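You operate a simulated robot arm through the tools that you are given. There is no shell and no other tool.

Carry out the task below with a simulated robot arm. There is one attempt and no reset: what you move stays moved.

JOB
Put things in order on the ledge at the gravity table. At the end: the silver dish stands where the brown clod stood; the clear jar from the ledge at the gravity table is on the blue carton (marked "FUSES"); the brown clod from the ledge at the gravity table stands where the silver tin stood; the silver tin from the ledge at the gravity table stands on top of the black belt roll; whatever was shut is shut again. Leave all else as you found it, and nothing knocked over. Set down upright: jar.

The check looks at the end state, three seconds after you hand in, the way a careful person would. Anything else that was tipped, shoved, dropped, spilled or broken makes it a failure.

ROBOT AND FRAMES
A 7-joint arm with a two-finger gripper, fixed in place. Base frame: the origin is on the floor under the middle of its stand, x ahead of it, y to its left, z up; the work surface is at about z = 780. Readings come in mm, degrees, newtons and seconds.
With the tool pointing down near the work surface it reaches from about 340 to 720 mm from the base axis. Its first joint turns from -66.0 to 66.0 degrees. Payload 2.45 kg.
Tool frame: the origin (TCP) lies between the finger pads and is the grasp point; the fingertips stand 26 mm ahead of it; z points along the fingers, y is the line along which they close. The gripper opens to 96 mm; its body begins 69 mm behind the TCP.
Orientation is that of the tool frame in the base frame, as a unit quaternion [w, x, y, z]. With the fingers straight down and closing along the base's y, the tool's x points along the base's -x, its y along +y and its z along -z.

CONTROLS
- The arm moves only by the tool move_arm. Its argument "deltas" is a list that holds one entry, the list of rows, each a list of 7 numbers: the opening, from 0 (shut) to 1 (fully open), then the shift along the tool's x, y, z in mm, then the turn, a rotation vector about the tool's x, y, z in degrees. In form: [[[claw, tx, ty, tz, ax, ay, az], ...]]. A call has 1 to 20 rows; each row is the pose to reach, as a shift and turn from the pose commanded when the call began, along the tool's axes at that moment. Each row takes 0.2 s and may step no farther than 50 mm and 8.6 degrees from the row before; otherwise, or with a gripper value out of range, the whole call is refused. A pose out of reach is approached as far as the arm can. The call stops where the force on the tool passes 40 N (or 10 N more than at its start, if that is more) or the arm is blocked; 0.2 s more then pass. Each finger travels about 50 mm/s and halts on what it meets, pressing with about 29 N; the grip force reading is that of the motor and also rises with nothing between the fingers. The clock runs only during rows and for 0.2 s after the last one: add rows that repeat a pose to give the fingers time. It gives the time, the measured TCP pose, the force on the tool (base axes), the opening and the grip force at its end, in the units of the frame above (readings bear some noise), with the torque about the TCP (base axes, N m) and any sound that the robot's microphone picked up, and new pictures: "pictures" is both (left out), scene, wrist or none.
- Cameras (640 x 400 px; columns grow to the right, rows downward): "scene" is fixed at [158.7, -388, 1421.8]; the picture's right is [0.84, -0.55, 0.00], its down [-0.33, -0.51, -0.80] and it looks along [0.44, 0.67, -0.61] (base axes); focal length 281 px, centre (320, 200). "wrist" rides on the gripper at [82, 3, -98] in the tool frame; the picture's right is [-0.04, 1.00, 0.00], its down [-0.73, -0.03, -0.68] and it looks along [-0.68, -0.03, 0.73] (tool axes); focal length 256 px, centre (320, 200). There is no depth. A picture from a camera that has moved, and an enlarged one, comes with that camera's place and axes in the base frame and with its lens.
- close_up(camera, box): a new picture of the part [left, top, right, bottom] of that camera's present view, enlarged. It takes no simulated time.
- job_done(): hands the job in; it is judged then, once.

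Places have to be worked out from the pictures, the camera data and where the tool is seen. Open the gripper and draw the arm clear of the work before you hand the job in, unless the task says otherwise.

The tools are called after "Emit:" as name(argument=value, ...) on one line, values as JSON. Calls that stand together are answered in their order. move_arm: Moves the arm, as the interface text tells. Its arguments: {"type":"object","properties":{"deltas":{"type":"array","items":{"type":"array","items":{"type":"array","items":{"type":"number"}}}},"pictures":{"type":"string","enum":["both","scene","wrist","none"]}},"required":["deltas"]} The other tools are called the same way: close_up (camera, box) takes an enlarged picture of a part of a camera's view; job_done () hands the job in.

At the start:

```text
time_s: 0.0
eef_pos: [410.0, -0.2, 1170.7]
tool_rot: [-0.001, 0.0, 1.0, 0.0]
contact_force: [-0.5, 0.3, 1.2]
torque: [-0.01, 0.0, 0.02]
opening: 96.0
grasp_force: 0.1
```

scene: 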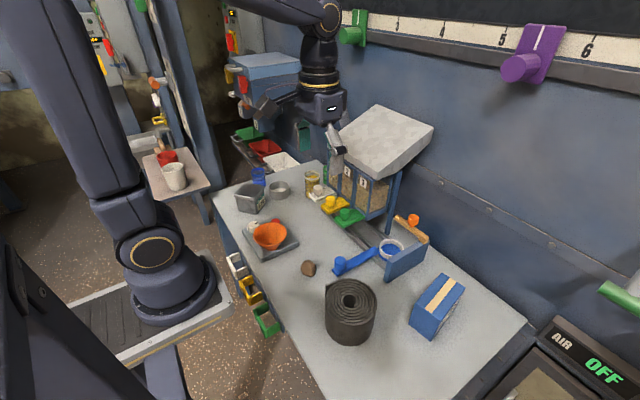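
wrist: 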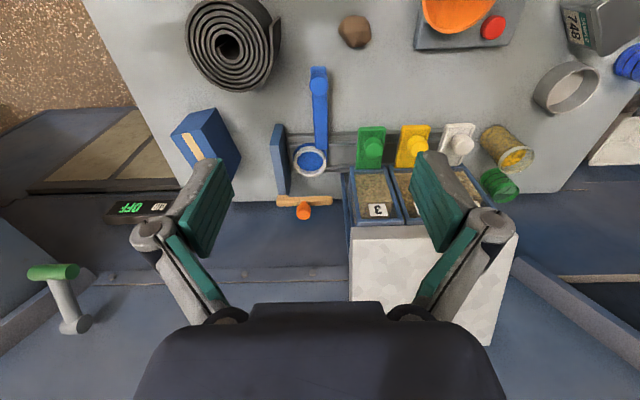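

I start by looking closely at the bench in both cameras to identify the items before moving.

Emit:
close_up(camera="scene", box=[200, 140, 360, 240])

Emit:
close_up(camera="scene", box=[300, 180, 480, 350])

Emit:
close_up(camera="wrist", box=[400, 0, 640, 210])

Emit:
close_up(camera="wrist", box=[140, 0, 420, 230])

```text
4.00 times, centred on (280, 190) of scene
camera zoom: at [158.7, -388.0, 1421.8], right [0.84, -0.55, 0.0], down [-0.33, -0.51, -0.8], along [0.44, 0.67, -0.61], focal length 1122 px, centre (480, 240)
```

zoom: 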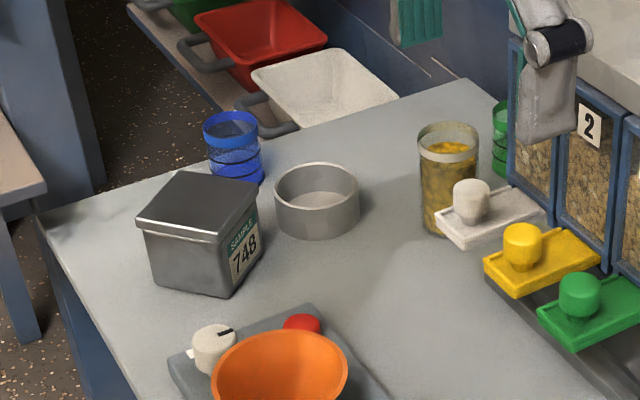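

```text
2.35 times, centred on (390, 265) of scene
camera zoom: at [158.7, -388.0, 1421.8], right [0.84, -0.55, 0.0], down [-0.33, -0.51, -0.8], along [0.44, 0.67, -0.61], focal length 660 px, centre (155, 47)
```

zoom: 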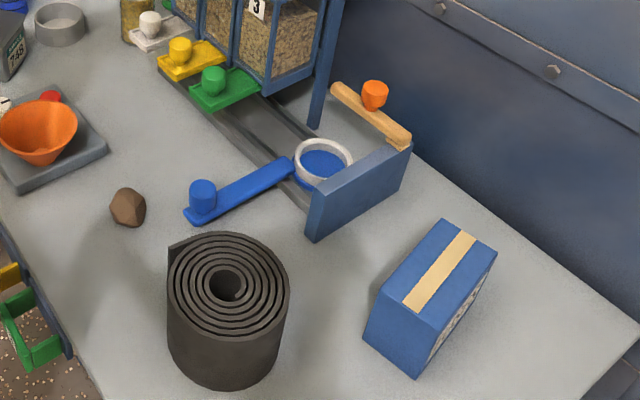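

```text
1.90 times, centred on (520, 105) of wrist
camera zoom: at [327.1, 4.4, 1268.6], right [0.04, 1.0, 0.0], down [0.73, -0.03, 0.68], along [0.68, -0.03, -0.73], focal length 488 px, centre (-61, 381)
```

zoom: 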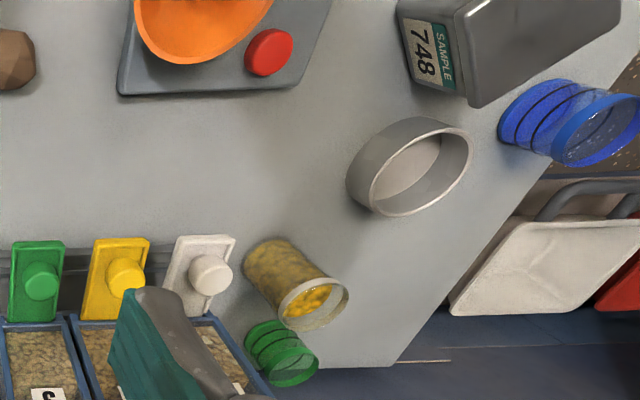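

```text
1.74 times, centred on (280, 115) of wrist
camera zoom: at [327.1, 4.4, 1268.6], right [0.04, 1.0, 0.0], down [0.73, -0.03, 0.68], along [0.68, -0.03, -0.73], focal length 445 px, centre (390, 348)
```

zoom: 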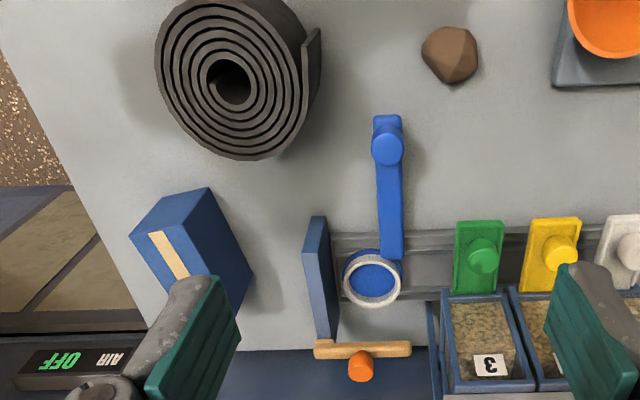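

The tin (SAMPLE 748) looks to be near (393, 421), turned about 42°; the clod is near (409, 53), the dish near (511, 440), the jar near (607, 365), and the roll top near (411, -127, 866). I raise nothing yet; I swing the arm left with a 42° yaw to look at the tin and dish from above.

Emit:
move_arm(deltas=[[[1, 10, 43.75, 8.75, 0, 0, -5.25], [1, 20, 87.5, 17.5, 0, 0, -10.5], [1, 30, 131.25, 26.25, 0, 0, -15.75], [1, 40, 175, 35, 0, 0, -21], [1, 50, 218.75, 43.75, 0, 0, -26.25], [1, 60, 262.5, 52.5, 0, 0, -31.5], [1, 70, 306.25, 61.25, 0, 0, -36.75], [1, 80, 350, 70, 0, 0, -42], [1, 80, 350, 70, 0, 0, -42]]])

```text
time_s: 2.0
eef_pos: [329.5, 351.0, 1101.9]
tool_rot: [0.0, -0.359, 0.933, 0.0]
contact_force: [-0.4, -1.3, 0.3]
torque: [-0.01, 0.03, -0.02]
opening: 96.0
grasp_force: 0.0
camera wrist: at [266.2, 299.2, 1198.5], right [-0.64, 0.77, 0.0], down [0.56, 0.47, 0.68], along [0.52, 0.43, -0.73], focal length 256 px, centre (320, 200)
```

scene: 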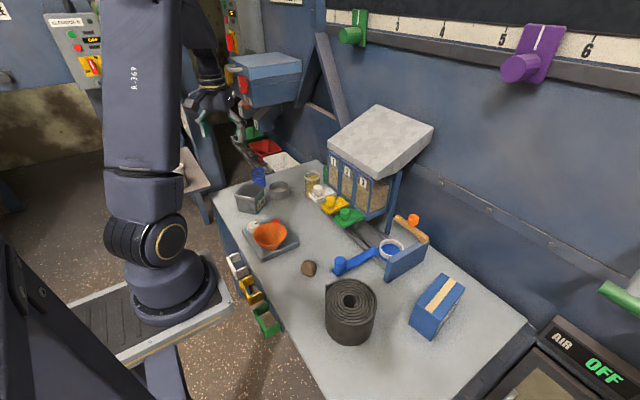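
wrist: 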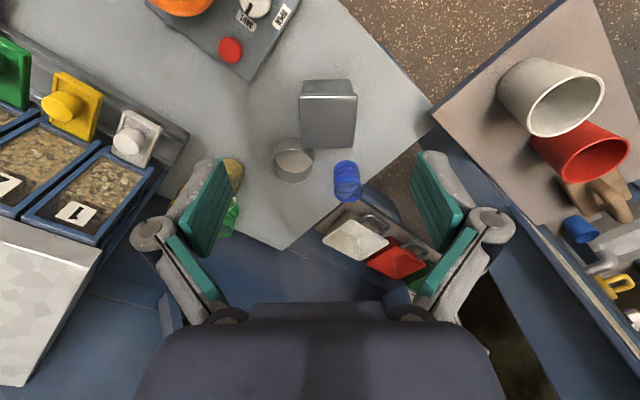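

Now the tin is seen nearly from above. I enlarge the area around the tin, dish and jar to measure them.

Emit:
close_up(camera="wrist", box=[230, 60, 400, 210])

Emit:
close_up(camera="scene", box=[225, 155, 345, 235])

```text
2.67 times, centred on (315, 135) of wrist
camera zoom: at [266.2, 299.2, 1198.5], right [-0.64, 0.77, 0.0], down [0.56, 0.47, 0.68], along [0.52, 0.43, -0.73], focal length 683 px, centre (333, 373)
```

zoom: 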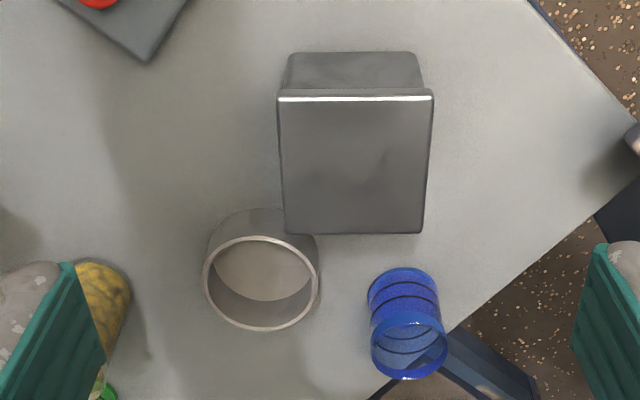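

```text
5.00 times, centred on (285, 195) of scene
camera zoom: at [158.7, -388.0, 1421.8], right [0.84, -0.55, 0.0], down [-0.33, -0.51, -0.8], along [0.44, 0.67, -0.61], focal length 1403 px, centre (495, 225)
```

zoom: 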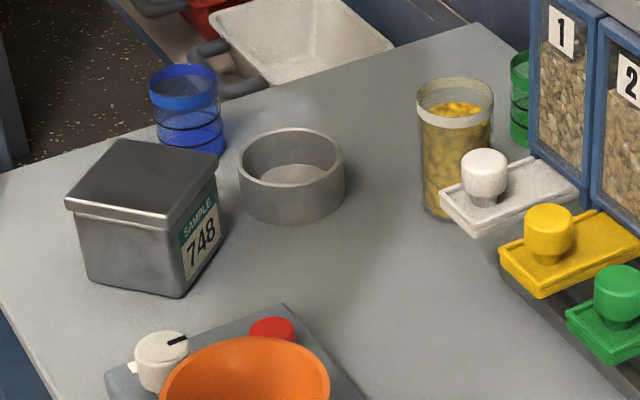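

I check the finger pad geometry to judge how far up the tin the pads will reach (lid overhang).

Emit:
close_up(camera="wrist", box=[390, 130, 530, 320])

Emit:
close_up(camera="scene", box=[225, 175, 275, 220])

Emit:
close_up(camera="scene", box=[180, 70, 280, 150])

```text
2.11 times, centred on (460, 225) of wrist
camera zoom: at [266.2, 299.2, 1198.5], right [-0.64, 0.77, 0.0], down [0.56, 0.47, 0.68], along [0.52, 0.43, -0.73], focal length 539 px, centre (25, 147)
```

zoom: 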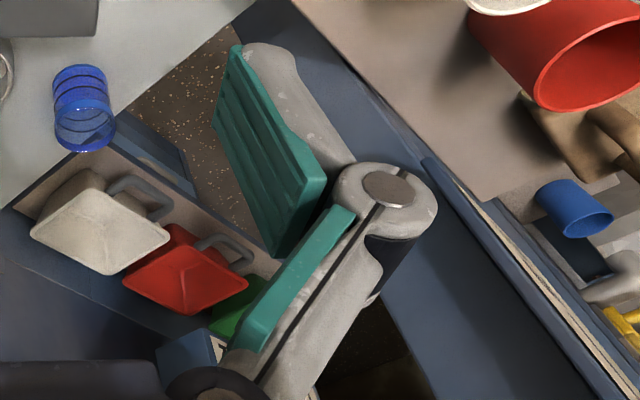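

```text
8.89 times, centred on (250, 198) of scene
camera zoom: at [158.7, -388.0, 1421.8], right [0.84, -0.55, 0.0], down [-0.33, -0.51, -0.8], along [0.44, 0.67, -0.61], focal length 2494 px, centre (942, 222)
```

zoom: 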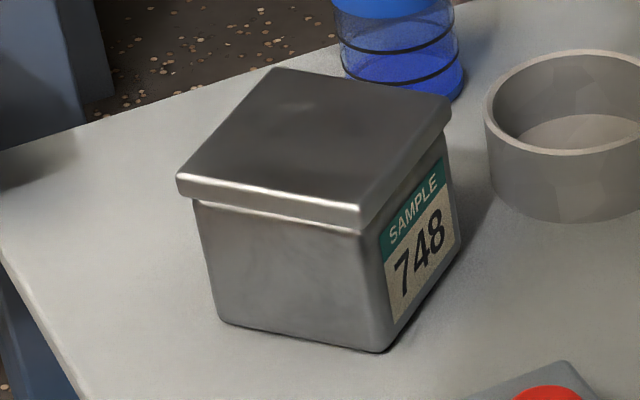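

```text
5.00 times, centred on (230, 110) of scene
camera zoom: at [158.7, -388.0, 1421.8], right [0.84, -0.55, 0.0], down [-0.33, -0.51, -0.8], along [0.44, 0.67, -0.61], focal length 1403 px, centre (770, 650)
```

zoom: 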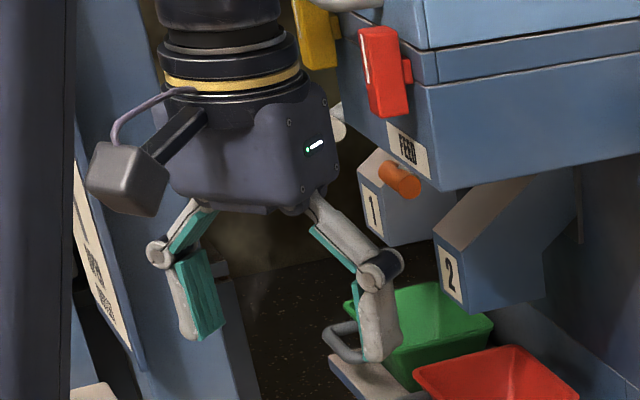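

The pads are about 50 mm long, so they will span the lid band and the body. I move above the tin at (391.5, 417.5), at z≈950, with the yaw corrected to ~40.5°, and check centring.

Emit:
move_arm(deltas=[[[1, -22.6, 2, 37.75, 0, 0, 0.4], [1, -45.3, 3.9, 75.5, 0, 0, 0.8], [1, -68, 5.8, 113.25, 0, 0, 1.2], [1, -90.6, 7.8, 151, 0, 0, 1.5], [1, -90.6, 7.8, 151, 0, 0, 1.5]]])

```text
time_s: 3.2
eef_pos: [394.8, 417.6, 949.6]
tool_rot: [-0.001, -0.347, 0.938, 0.0]
contact_force: [0.2, 0.4, -0.1]
torque: [0.02, 0.01, 0.0]
opening: 95.7
grasp_force: 0.0
camera wrist: at [327.7, 367.1, 1047.4], right [-0.62, 0.79, 0.0], down [0.58, 0.45, 0.68], along [0.53, 0.42, -0.73], focal length 256 px, centre (320, 200)
```

scene: 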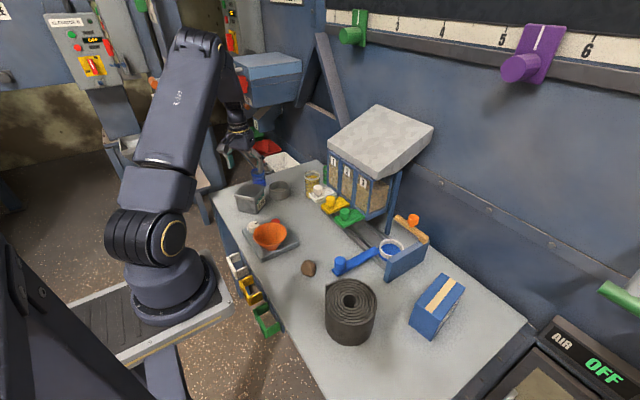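
wrist: 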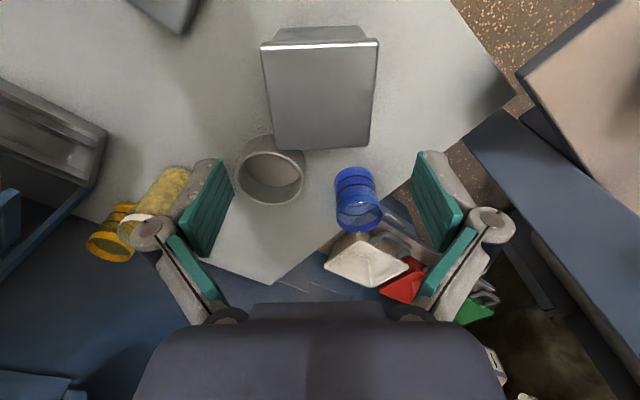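

The tin is centred under the tool (within ~1 mm) and aligned. I descend to TCP z≈812 so the fingertips are ~6 mm above the surface on either side of the tin.

Emit:
move_arm(deltas=[[[1, 0, 0, 45, 0, 0, 0], [1, 0, 0, 85, 0, 0, 0], [1, 0, 0, 115, 0, 0, 0], [1, 0, 0, 137.5, 0, 0, 0], [1, 0, 0, 137.5, 0, 0, 0]]])

```text
time_s: 4.4
eef_pos: [392.1, 416.5, 812.5]
tool_rot: [0.001, -0.346, 0.938, 0.0]
contact_force: [0.0, 0.0, 0.1]
torque: [0.0, -0.02, 0.0]
opening: 96.0
grasp_force: 0.1
camera wrist: at [326.5, 366.6, 910.0], right [-0.62, 0.79, 0.0], down [0.58, 0.45, 0.68], along [0.53, 0.42, -0.73], focal length 256 px, centre (320, 200)
```

scene: 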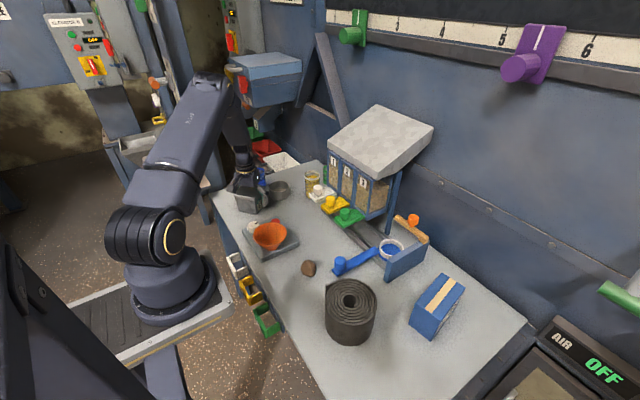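
wrist: 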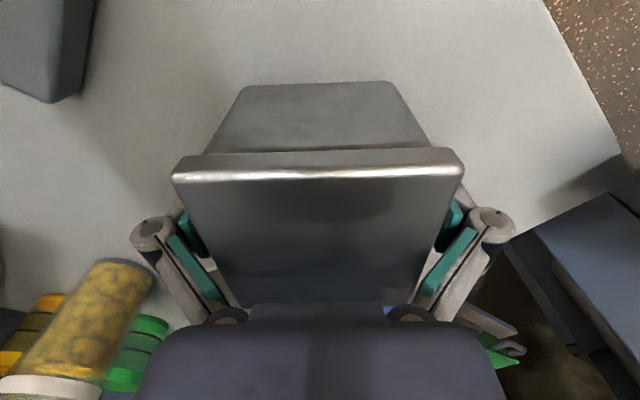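

The fingers straddle the tin without contact. I close the gripper in place.

Emit:
move_arm(deltas=[[[0.8, 0, 0, 0, 0, 0, 0], [0.7, 0, 0, 0, 0, 0, 0], [0.6, 0, 0, 0, 0, 0, 0], [0.5, 0, 0, 0, 0, 0, 0], [0.5, 0, 0, 0, 0, 0, 0]]], pictures="wrist")

```text
time_s: 5.6
eef_pos: [392.0, 417.3, 814.1]
tool_rot: [0.0, -0.346, 0.938, 0.0]
contact_force: [-4.6, -4.7, 28.4]
torque: [-0.28, 0.24, -0.03]
opening: 83.2
grasp_force: 29.4
camera wrist: at [326.5, 366.8, 911.4], right [-0.62, 0.79, 0.0], down [0.58, 0.45, 0.68], along [0.53, 0.42, -0.73], focal length 256 px, centre (320, 200)
```

wrist: 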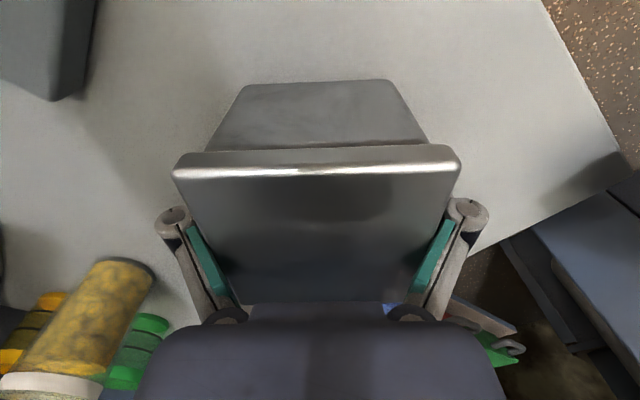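

The tool reads ~28 N upward as the fingers closed, so the fingertips probably arc down and touched the ledge. I reopen, rise 7 mm, and close again.

Emit:
move_arm(deltas=[[[1, 0, 0, 0, 0, 0, 0], [1, 0, 0, 0, 0, 0, 0], [1, 0, 0, -7, 0, 0, 0], [1, 0, 0, -7, 0, 0, 0]]], pictures="wrist")

Emit:
move_arm(deltas=[[[0.8, 0, 0, 0, 0, 0, 0], [0.7, 0, 0, 0, 0, 0, 0], [0.6, 0, 0, 0, 0, 0, 0], [0.5, 0, 0, 0, 0, 0, 0], [0.5, 0, 0, 0, 0, 0, 0]]], pictures="wrist")

```text
time_s: 6.6
eef_pos: [392.6, 416.6, 819.3]
tool_rot: [-0.001, -0.346, 0.938, -0.001]
contact_force: [-0.5, -0.2, -0.3]
torque: [-0.01, 0.0, 0.01]
opening: 96.2
grasp_force: 0.1
camera wrist: at [326.3, 366.4, 917.1], right [-0.62, 0.79, 0.0], down [0.58, 0.46, 0.68], along [0.53, 0.42, -0.73], focal length 256 px, centre (320, 200)
```

wrist: 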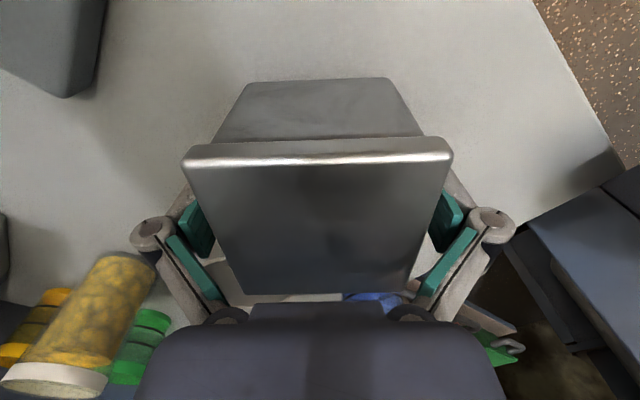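

```text
time_s: 7.8
eef_pos: [392.0, 417.2, 819.6]
tool_rot: [0.0, -0.346, 0.938, 0.0]
contact_force: [-1.7, -1.1, 2.6]
torque: [-0.08, 0.09, 0.01]
opening: 77.6
grasp_force: 28.6
camera wrist: at [326.4, 366.6, 917.4], right [-0.62, 0.79, 0.0], down [0.58, 0.45, 0.68], along [0.53, 0.42, -0.73], focal length 256 px, centre (320, 200)
```

wrist: 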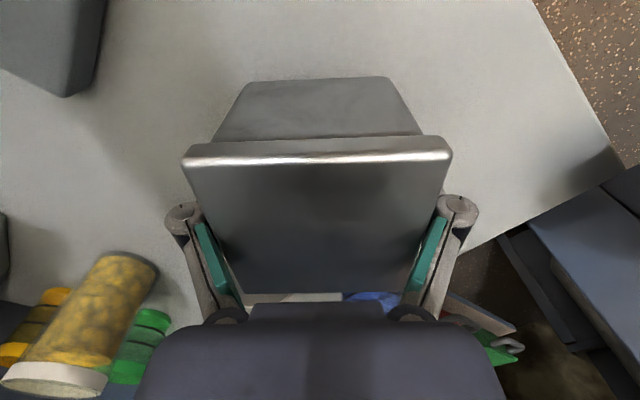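

Now the grip closed at 77.6 mm with 28.6 N and almost no vertical load. I lift just 15 mm and check whether the whole tin comes along with its lid.

Emit:
move_arm(deltas=[[[0.5, 0, 0, -5, 0, 0, 0], [0.5, 0, 0, -10, 0, 0, 0], [0.5, 0, 0, -15, 0, 0, 0], [0.5, 0, 0, -15, 0, 0, 0]]])

Emit:
close_up(camera="scene", box=[215, 145, 295, 225])

```text
time_s: 8.8
eef_pos: [391.7, 416.8, 834.6]
tool_rot: [0.0, -0.347, 0.938, 0.0]
contact_force: [0.1, 1.0, -2.7]
torque: [0.0, -0.03, 0.01]
opening: 77.9
grasp_force: 29.1
camera wrist: at [326.5, 366.6, 932.2], right [-0.62, 0.79, 0.0], down [0.58, 0.45, 0.68], along [0.53, 0.42, -0.73], focal length 256 px, centre (320, 200)
```

scene: 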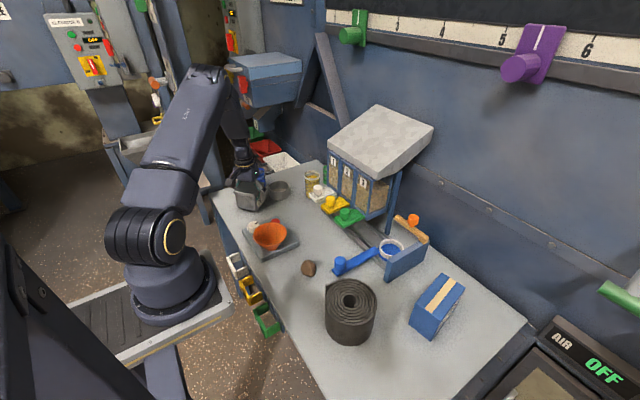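
wrist: 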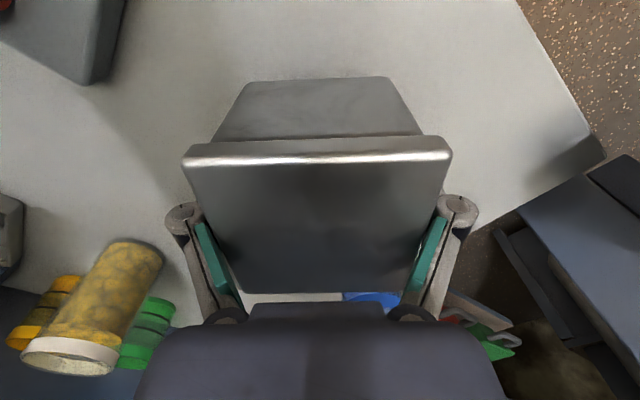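

```text
5.00 times, centred on (255, 185) of scene
camera zoom: at [158.7, -388.0, 1421.8], right [0.84, -0.55, 0.0], down [-0.33, -0.51, -0.8], along [0.44, 0.67, -0.61], focal length 1403 px, centre (645, 275)
```

zoom: 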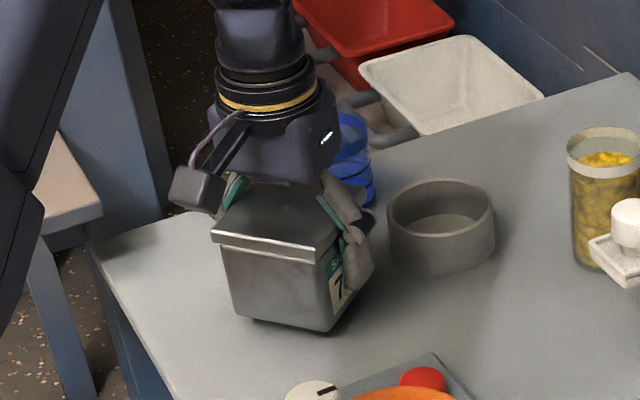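

The whole tin (weight ~3 N) lifts together with its lid; its bottom sits about 40 mm below the TCP. I raise it and swing toward the roll, stopping short at (350, 75, 1000) with yaw 0 to view the roll beside the carried tin.

Emit:
move_arm(deltas=[[[0.5, 0, 0, -45, 0, 0, 0], [0.5, 0, 0, -90, 0, 0, 0], [0.5, 0, 0, -130, 0, 0, 0], [0.5, 0, 0, -165, 0, 0, 0], [0.5, 31.8, -29, -165, 0, 0, 5.1], [0.5, 63.5, -58.1, -165, 0, 0, 10.2], [0.5, 95.3, -87.1, -165, 0, 0, 15.2], [0.5, 127.1, -116.2, -165, 0, 0, 20.3], [0.5, 158.9, -145.2, -165, 0, 0, 25.4], [0.5, 190.6, -174.2, -165, 0, 0, 30.5], [0.5, 222.4, -203.3, -165, 0, 0, 35.5], [0.5, 254.2, -232.3, -165, 0, 0, 40.6], [0.5, 254.2, -232.3, -165, 0, 0, 40.6]]])

Emit:
close_up(camera="scene", box=[300, 250, 420, 360])

Emit:
close_up(camera="wrist", box=[0, 0, 240, 200])

```text
time_s: 11.6
eef_pos: [348.9, 72.3, 999.5]
tool_rot: [0.0, 0.002, 1.0, 0.001]
contact_force: [0.1, -0.7, -1.7]
torque: [0.01, -0.04, 0.02]
opening: 77.4
grasp_force: 28.5
camera wrist: at [266.2, 78.1, 1096.5], right [0.04, 1.0, 0.0], down [0.73, -0.03, 0.68], along [0.68, -0.03, -0.73], focal length 256 px, centre (320, 200)
```

scene: 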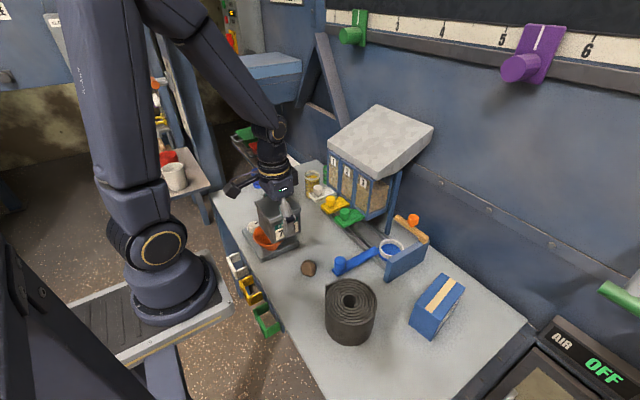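
wrist: 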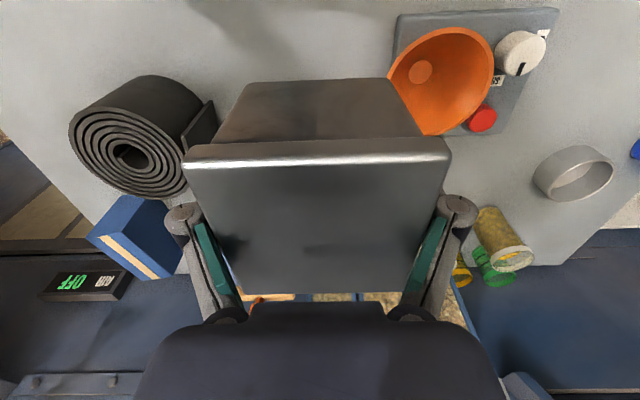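

```text
3.64 times, centred on (360, 305) of scene
camera zoom: at [158.7, -388.1, 1421.8], right [0.84, -0.55, 0.0], down [-0.33, -0.51, -0.8], along [0.44, 0.67, -0.61], focal length 1020 px, centre (174, -182)
```

zoom: 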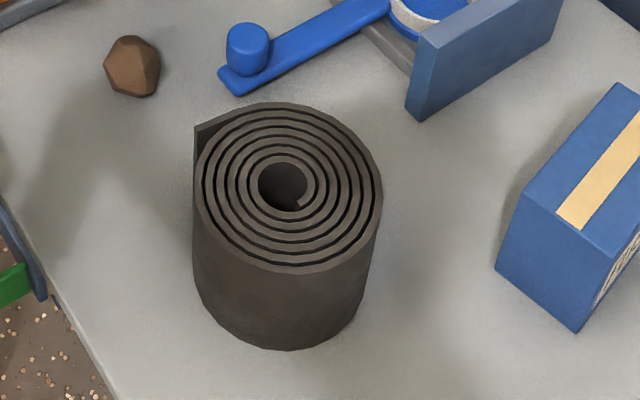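

```text
2.00 times, centred on (120, 100) of wrist
camera zoom: at [266.2, 78.1, 1096.5], right [0.04, 1.0, 0.0], down [0.73, -0.03, 0.68], along [0.68, -0.03, -0.73], focal length 512 px, centre (720, 400)
```

zoom: 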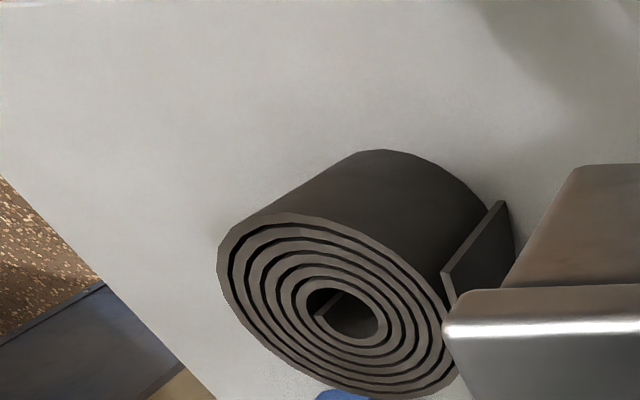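

Triangulating from both views puts the roll's centre at about (410, -126) with its top at z≈868, so the tin should be released at TCP z≈908. I carry it over the roll at z≈950 first.

Emit:
move_arm(deltas=[[[0.5, -12.3, -40, 0, 0, 0, 0], [0.5, -24.6, -80, 0, 0, 0, 0], [0.5, -36.9, -120, 0, 0, 0, 0], [0.5, -49.2, -160, 0, 0, 0, 0], [0.5, -61.5, -200, 0, 0, 0, 0], [0.5, -61.5, -200, 45, 0, 0, 0], [0.5, -61.5, -200, 45, 0, 0, 0], [0.5, -61.5, -200, 45, 0, 0, 0]]])

Emit:
close_up(camera="scene", box=[280, 190, 440, 350])

```text
time_s: 13.4
eef_pos: [410.3, -124.4, 953.6]
tool_rot: [0.001, 0.0, 1.0, -0.001]
contact_force: [-0.9, -0.2, -2.1]
torque: [0.0, 0.0, 0.0]
opening: 77.5
grasp_force: 29.0
camera wrist: at [327.6, -121.2, 1052.3], right [0.04, 1.0, 0.0], down [0.73, -0.03, 0.68], along [0.68, -0.03, -0.73], focal length 256 px, centre (320, 200)
```

scene: 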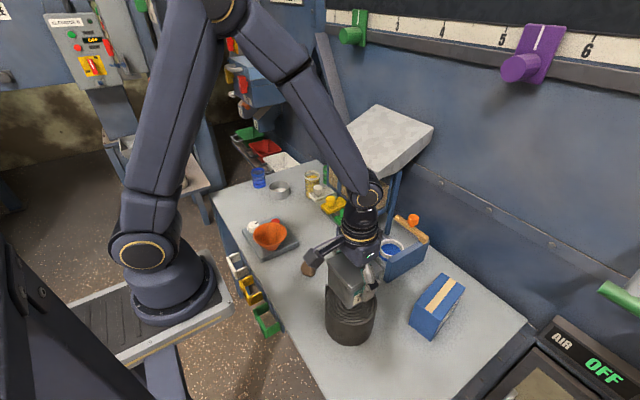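
wrist: 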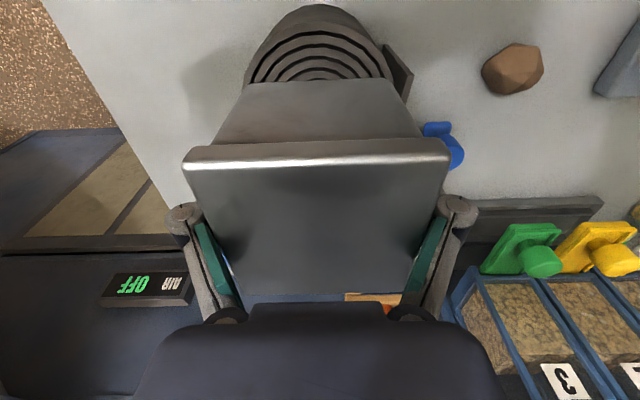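

```text
2.50 times, centred on (360, 270) of scene
camera zoom: at [158.7, -388.1, 1421.8], right [0.84, -0.55, 0.0], down [-0.33, -0.51, -0.8], along [0.44, 0.67, -0.61], focal length 702 px, centre (220, 25)
```

zoom: 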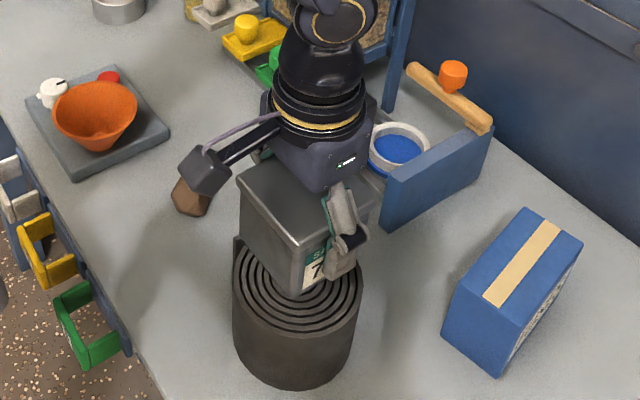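

The tin is laterally centred over the roll. I descend to just above contact (TCP ≈ 911) and read the force.

Emit:
move_arm(deltas=[[[0.5, 0, 0, 20, 0, 0, 0], [0.5, 0, 0, 36, 0, 0, 0], [0.5, 0, 0, 42, 0, 0, 0], [0.5, 0, 0, 42, 0, 0, 0]]], pictures="scene")

Emit:
close_up(camera="scene", box=[310, 230, 390, 350])

```text
time_s: 14.4
eef_pos: [410.8, -123.6, 912.1]
tool_rot: [0.0, 0.0, 1.0, 0.0]
contact_force: [-0.2, 0.1, -3.0]
torque: [0.02, 0.03, 0.0]
opening: 77.6
grasp_force: 29.5
```

scene: 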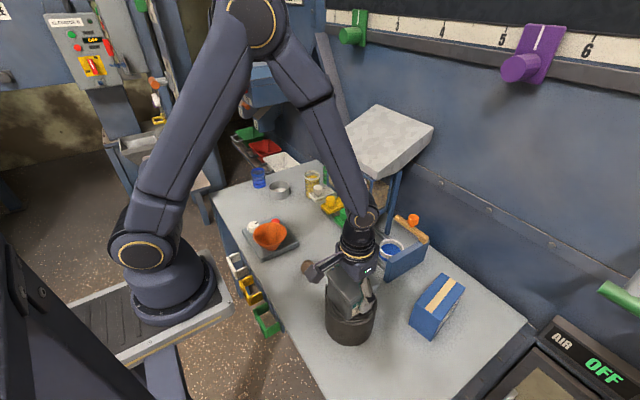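

```text
3.33 times, centred on (350, 290) of scene
camera zoom: at [158.7, -388.1, 1421.8], right [0.84, -0.55, 0.0], down [-0.33, -0.51, -0.8], along [0.44, 0.67, -0.61], focal length 935 px, centre (220, -100)
```

zoom: 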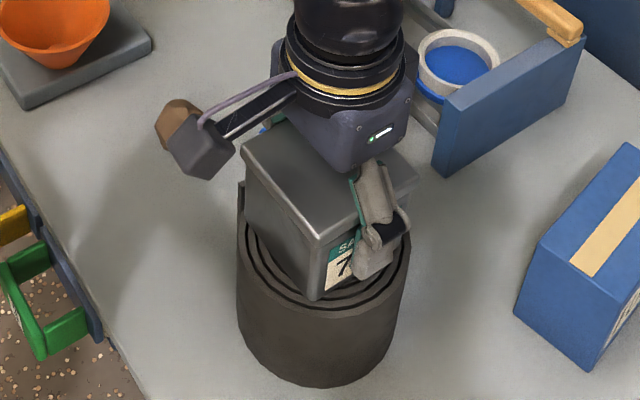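

Still free (−3 N is the tin's weight). I lower 1 mm at a time until the force reading shows contact.

Emit:
move_arm(deltas=[[[0.5, 0, 0, 1, 0, 0, 0], [0.5, 0, 0, 2, 0, 0, 0], [0.5, 0, 0, 2, 0, 0, 0]]], pictures="none")

Emit:
move_arm(deltas=[[[0.5, 0, 0, 1, 0, 0, 0], [0.5, 0, 0, 1, 0, 0, 0]]], pictures="none")

Emit:
move_arm(deltas=[[[0.5, 0, 0, 1, 0, 0, 0], [0.5, 0, 0, 1, 0, 0, 0]]], pictures="none")

```text
time_s: 15.2
eef_pos: [412.2, -124.6, 909.7]
tool_rot: [0.0, 0.0, 1.0, 0.0]
contact_force: [0.3, -0.3, -2.8]
torque: [0.01, 0.01, -0.04]
opening: 77.4
grasp_force: 29.2
```

```text
time_s: 15.8
eef_pos: [411.9, -124.7, 909.8]
tool_rot: [0.0, 0.002, 1.0, 0.0]
contact_force: [0.7, -1.1, 0.1]
torque: [0.07, 0.01, -0.04]
opening: 77.5
grasp_force: 29.2
```

```text
time_s: 16.4
eef_pos: [410.8, -124.6, 908.6]
tool_rot: [0.001, 0.001, 1.0, 0.0]
contact_force: [-3.7, 2.9, 19.7]
torque: [0.11, 0.07, -0.03]
opening: 77.7
grasp_force: 29.0
```

Contact is made at TCP≈909. I relieve the press by ~1 mm and open the gripper.

Emit:
move_arm(deltas=[[[0.5, 0, 0, -1, 0, 0, 0], [0.5, 0, 0, -1, 0, 0, 0], [0.9, 0, 0, -1, 0, 0, 0], [1, 0, 0, -1, 0, 0, 0], [1, 0, 0, -1, 0, 0, 0], [1, 0, 0, -1, 0, 0, 0]]])

```text
time_s: 17.8
eef_pos: [411.6, -125.3, 909.6]
tool_rot: [0.0, 0.001, 1.0, 0.0]
contact_force: [-0.1, 1.6, -0.2]
torque: [0.01, -0.04, 0.0]
opening: 96.0
grasp_force: 0.1
camera wrist: at [328.1, -121.0, 1007.4], right [0.04, 1.0, 0.0], down [0.73, -0.03, 0.68], along [0.68, -0.03, -0.73], focal length 256 px, centre (320, 200)
```

scene: 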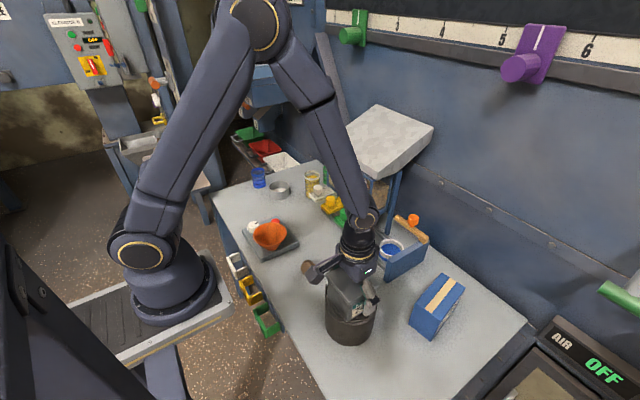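
wrist: 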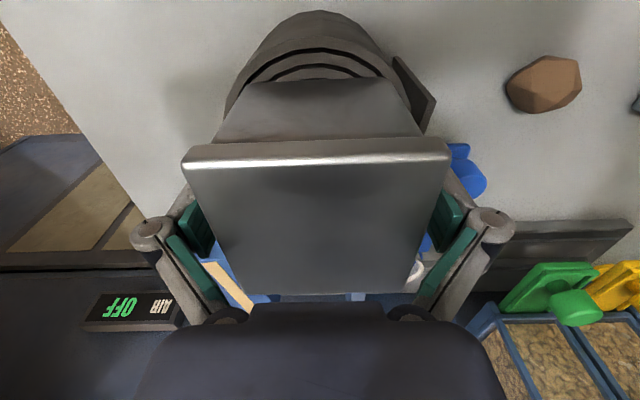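

The tin stands free on the roll. I rise straight up 100 mm, then move over to view the clod near (409, 53).

Emit:
move_arm(deltas=[[[1, 0, 0, -30, 0, 0, 0], [1, 0, 0, -65, 0, 0, 0], [1, 0, 0, -100, 0, 0, 0], [1, 12.5, 45, -100, 0, 0, 0], [1, 25, 90, -100, 0, 0, 0], [1, 37.5, 135, -90, 0, 0, 0], [1, 50, 178, -60, 0, 0, 0], [1, 50, 178, -60, 0, 0, 0]]])

Emit:
close_up(camera="wrist", box=[250, 60, 410, 200])

Emit:
close_up(camera="scene", box=[290, 230, 410, 350])

```text
refused: row 7 steps farther than a row can; nothing moved
```

```text
2.86 times, centred on (330, 130) of wrist
camera zoom: at [328.1, -121.0, 1007.4], right [0.04, 1.0, 0.0], down [0.73, -0.03, 0.68], along [0.68, -0.03, -0.73], focal length 731 px, centre (291, 400)
```

zoom: 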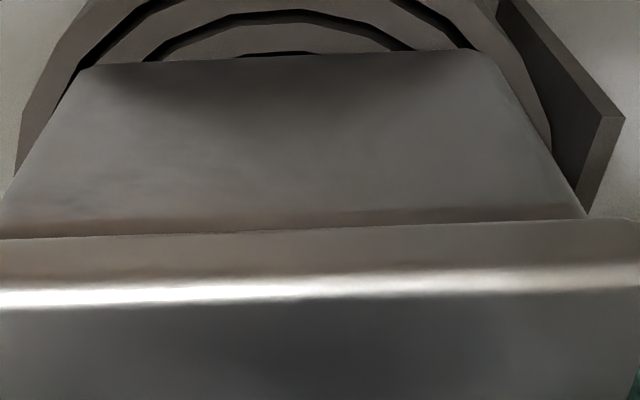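

```text
3.33 times, centred on (350, 290) of scene
camera zoom: at [158.7, -388.0, 1421.8], right [0.84, -0.55, 0.0], down [-0.33, -0.51, -0.8], along [0.44, 0.67, -0.61], focal length 935 px, centre (220, -100)
```

zoom: 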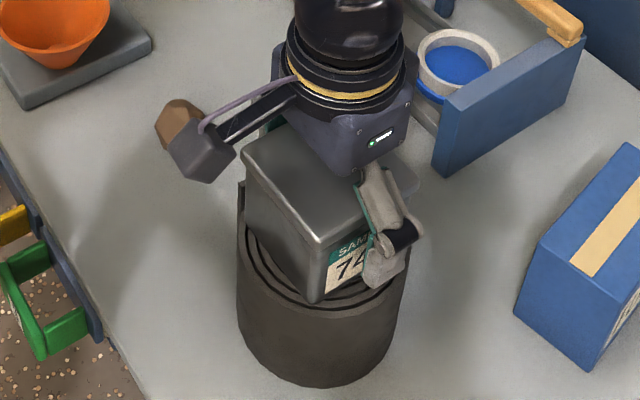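

The call was refused for too long a step (nothing moved); the tin stands flat on the roll. I repeat with smaller steps.

Emit:
move_arm(deltas=[[[1, 0, 0, -30, 0, 0, 0], [1, 0, 0, -65, 0, 0, 0], [1, 0, 0, -100, 0, 0, 0], [1, 10, 40, -100, 0, 0, 0], [1, 20, 80, -100, 0, 0, 0], [1, 30, 118, -95, 0, 0, 0], [1, 40, 150, -75, 0, 0, 0], [1, 50, 178, -55, 0, 0, 0], [1, 50, 178, -55, 0, 0, 0]]])

Emit:
close_up(camera="wrist", box=[250, 60, 410, 200])

Emit:
close_up(camera="scene", box=[290, 230, 410, 350])

```text
time_s: 19.8
eef_pos: [361.6, 54.2, 963.6]
tool_rot: [0.001, 0.001, 1.0, 0.0]
contact_force: [-0.1, 0.7, 0.9]
torque: [0.02, 0.03, 0.04]
opening: 95.9
grasp_force: 0.0
camera wrist: at [279.1, 58.3, 1061.6], right [0.04, 1.0, 0.0], down [0.73, -0.03, 0.68], along [0.68, -0.03, -0.73], focal length 256 px, centre (320, 200)
```

scene: 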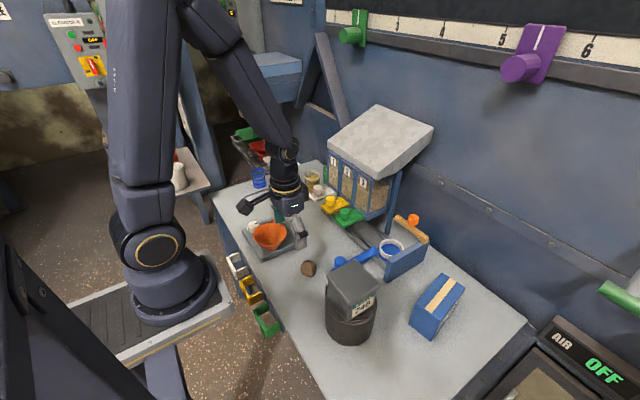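
wrist: 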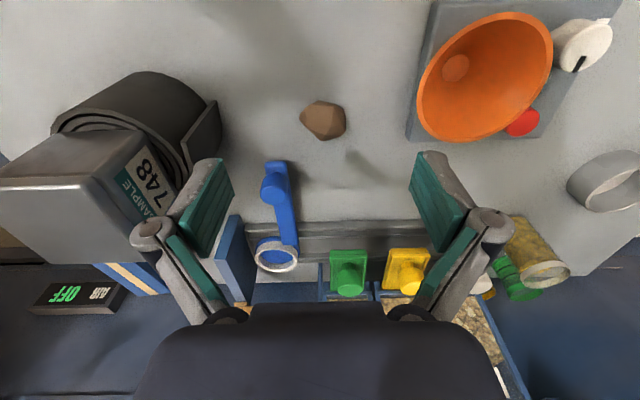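

```text
2.86 times, centred on (330, 130) of wrist
camera zoom: at [279.1, 58.3, 1061.6], right [0.04, 1.0, 0.0], down [0.73, -0.03, 0.68], along [0.68, -0.03, -0.73], focal length 731 px, centre (291, 400)
```

zoom: 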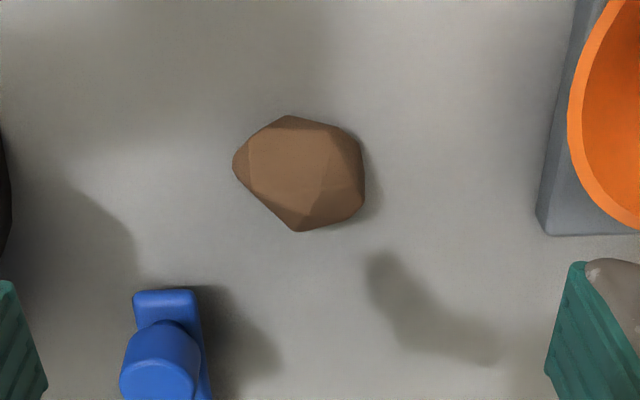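

```text
3.33 times, centred on (350, 290) of scene
camera zoom: at [158.7, -388.0, 1421.8], right [0.84, -0.55, 0.0], down [-0.33, -0.51, -0.8], along [0.44, 0.67, -0.61], focal length 935 px, centre (220, -100)
```

zoom: 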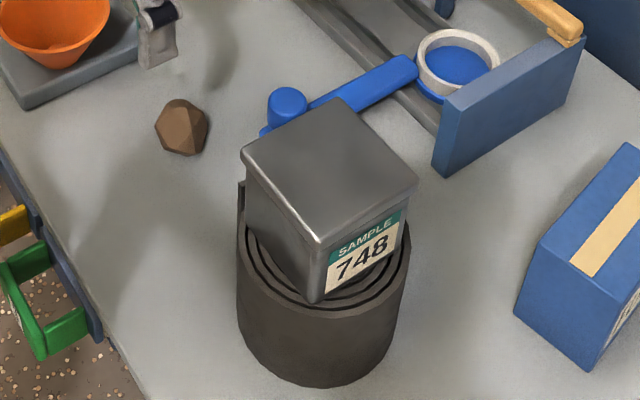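

The tin sits squarely on the roll. The clod is near (406, 56), about 50 mm wide along y. To calibrate how far the fingertips arc downward, I close to half in free air and look.

Emit:
move_arm(deltas=[[[0.5, 0, 0, 0, 0, 0, 0], [0.5, 0, 0, 0, 0, 0, 0], [0.5, 0, 0, 0, 0, 0, 0], [0.5, 0, 0, 0, 0, 0, 0]]], pictures="wrist")

Emit:
close_up(camera="scene", box=[235, 160, 335, 250])

```text
time_s: 20.8
eef_pos: [362.3, 53.6, 963.5]
tool_rot: [0.0, 0.001, 1.0, 0.0]
contact_force: [0.1, 0.5, 0.1]
torque: [-0.04, 0.01, 0.01]
opening: 47.9
grasp_force: 0.1
camera wrist: at [279.3, 57.9, 1061.7], right [0.04, 1.0, 0.0], down [0.73, -0.03, 0.68], along [0.68, -0.03, -0.73], focal length 256 px, centre (320, 200)
```

wrist: 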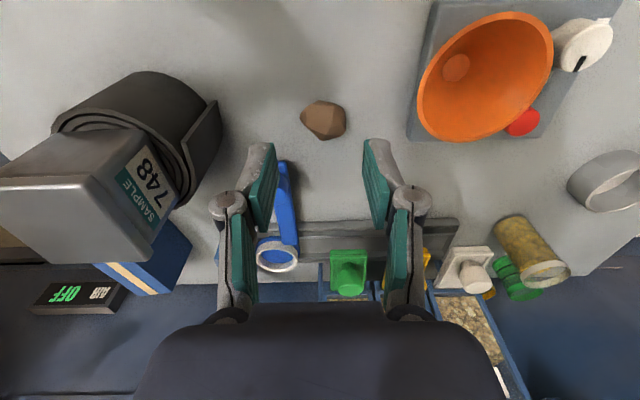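

```text
4.44 times, centred on (285, 205) of scene
camera zoom: at [158.7, -388.0, 1421.8], right [0.84, -0.55, 0.0], down [-0.33, -0.51, -0.8], along [0.44, 0.67, -0.61], focal length 1247 px, centre (476, 178)
```

zoom: 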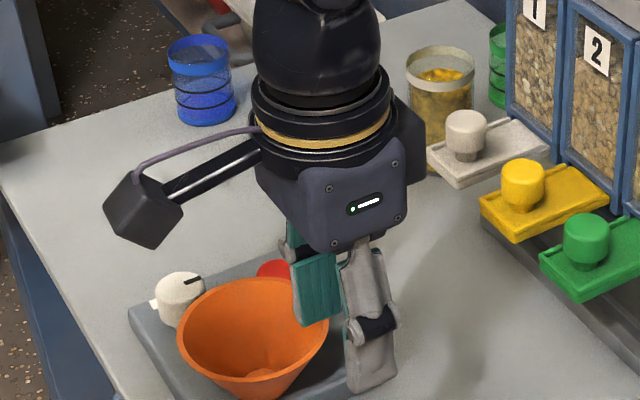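

At half opening the tips extend ~9 mm farther than when open. I move over the clod with opening ~0.85 and go down to TCP z≈823.

Emit:
move_arm(deltas=[[[0.85, -22, 0.7, 20, 0, 0, 0], [0.85, -45, 1.4, 50, 0, 0, 0], [0.85, -45, 1.4, 90, 0, 0, 0], [0.85, -45, 1.4, 122, 0, 0, 0], [0.85, -45, 1.4, 140.5, 0, 0, 0], [0.85, -45, 1.4, 140.5, 0, 0, 0]]])

Emit:
close_up(camera="wrist", box=[200, 60, 440, 210])

```text
time_s: 22.2
eef_pos: [405.9, 53.3, 822.1]
tool_rot: [0.0, 0.001, 1.0, 0.0]
contact_force: [-0.4, 0.8, 0.0]
torque: [0.0, 0.01, 0.0]
opening: 81.5
grasp_force: 0.0
camera wrist: at [323.3, 58.3, 920.6], right [0.04, 1.0, 0.0], down [0.73, -0.03, 0.68], along [0.68, -0.03, -0.73], focal length 256 px, centre (320, 200)
```

scene: 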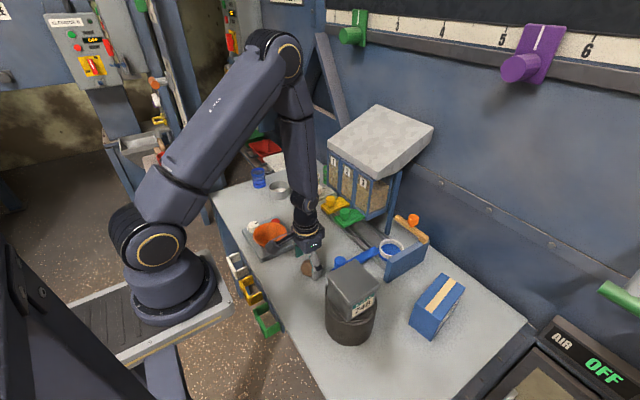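
wrist: 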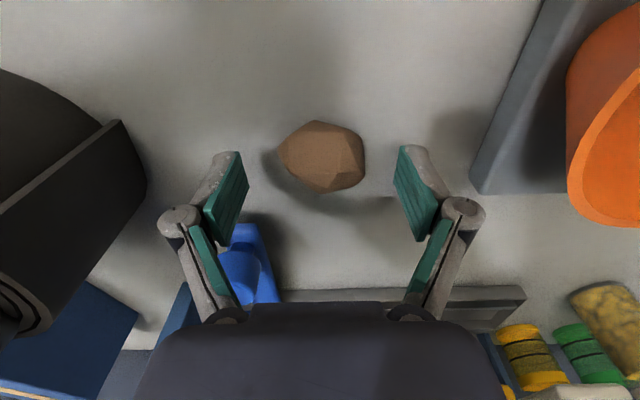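

```text
2.67 times, centred on (320, 135) of wrist
camera zoom: at [323.3, 58.3, 920.6], right [0.04, 1.0, 0.0], down [0.73, -0.03, 0.68], along [0.68, -0.03, -0.73], focal length 683 px, centre (320, 373)
```

zoom: 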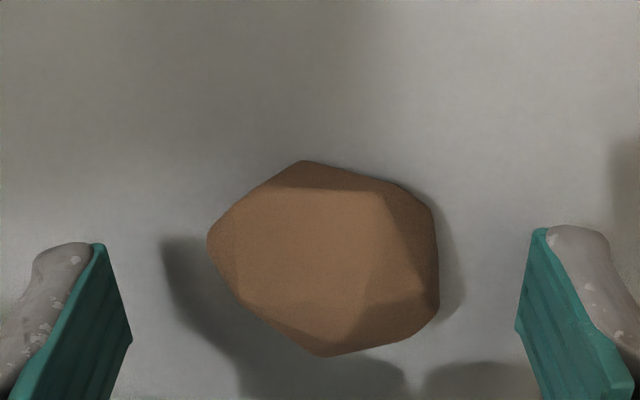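

The clod is centred between the fingers (~50 mm wide). I close on it.

Emit:
move_arm(deltas=[[[0.7, 0, 0, 0, 0, 0, 0], [0.6, 0, 0, 0, 0, 0, 0], [0.5, 0, 0, 0, 0, 0, 0], [0.4, 0, 0, 0, 0, 0, 0], [0.3, 0, 0, 0, 0, 0, 0], [0.3, 0, 0, 0, 0, 0, 0]]], pictures="wrist")

```text
time_s: 23.6
eef_pos: [406.4, 55.5, 824.1]
tool_rot: [0.0, 0.001, 1.0, 0.0]
contact_force: [-1.5, -0.8, 11.0]
torque: [-0.04, 0.1, 0.03]
opening: 45.0
grasp_force: 28.7
camera wrist: at [323.2, 58.3, 921.1], right [0.04, 1.0, 0.0], down [0.73, -0.03, 0.68], along [0.68, -0.03, -0.73], focal length 256 px, centre (320, 200)
```

wrist: 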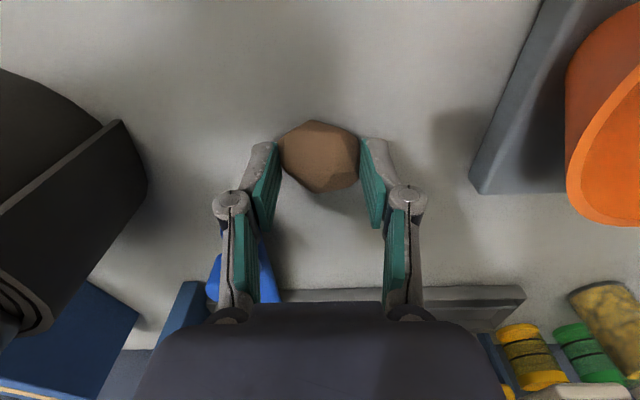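

Gripped at 45 mm with ~29 N. I lift 25 mm and check that the clod holds.

Emit:
move_arm(deltas=[[[0.3, 0, 0, -5, 0, 0, 0], [0.3, 0, 0, -15, 0, 0, 0], [0.3, 0, 0, -25, 0, 0, 0], [0.3, 0, 0, -25, 0, 0, 0]]])

Emit:
close_up(camera="scene", box=[270, 210, 370, 290])

```text
time_s: 24.6
eef_pos: [406.0, 54.3, 848.9]
tool_rot: [0.0, 0.001, 1.0, 0.0]
contact_force: [1.0, -0.8, 0.7]
torque: [-0.03, 0.04, 0.01]
opening: 29.0
grasp_force: 0.1
camera wrist: at [323.2, 58.4, 947.0], right [0.04, 1.0, 0.0], down [0.73, -0.03, 0.68], along [0.68, -0.03, -0.73], focal length 256 px, centre (320, 200)
```

scene: 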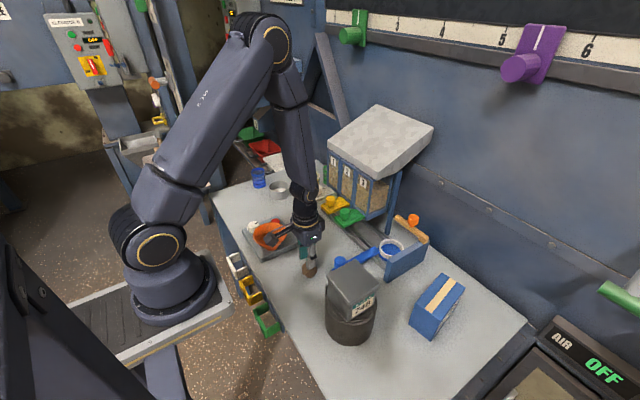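
wrist: 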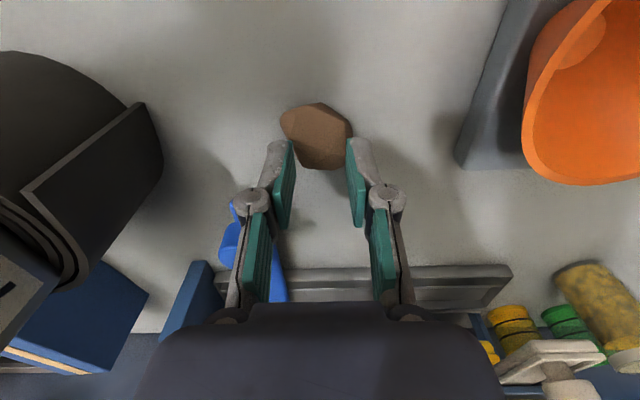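

```text
5.00 times, centred on (320, 250) of scene
camera zoom: at [158.7, -388.0, 1421.8], right [0.84, -0.55, 0.0], down [-0.33, -0.51, -0.8], along [0.44, 0.67, -0.61], focal length 1403 px, centre (320, -50)
```

zoom: 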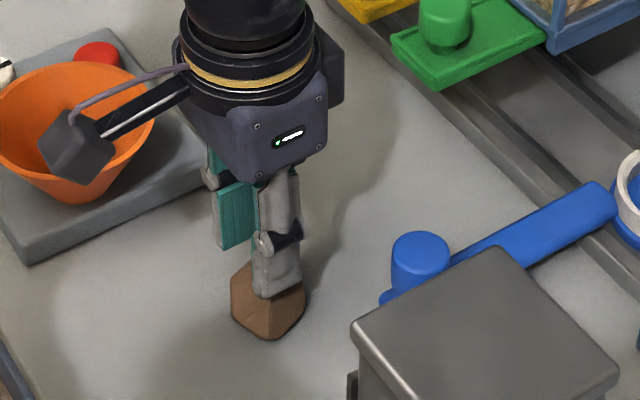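

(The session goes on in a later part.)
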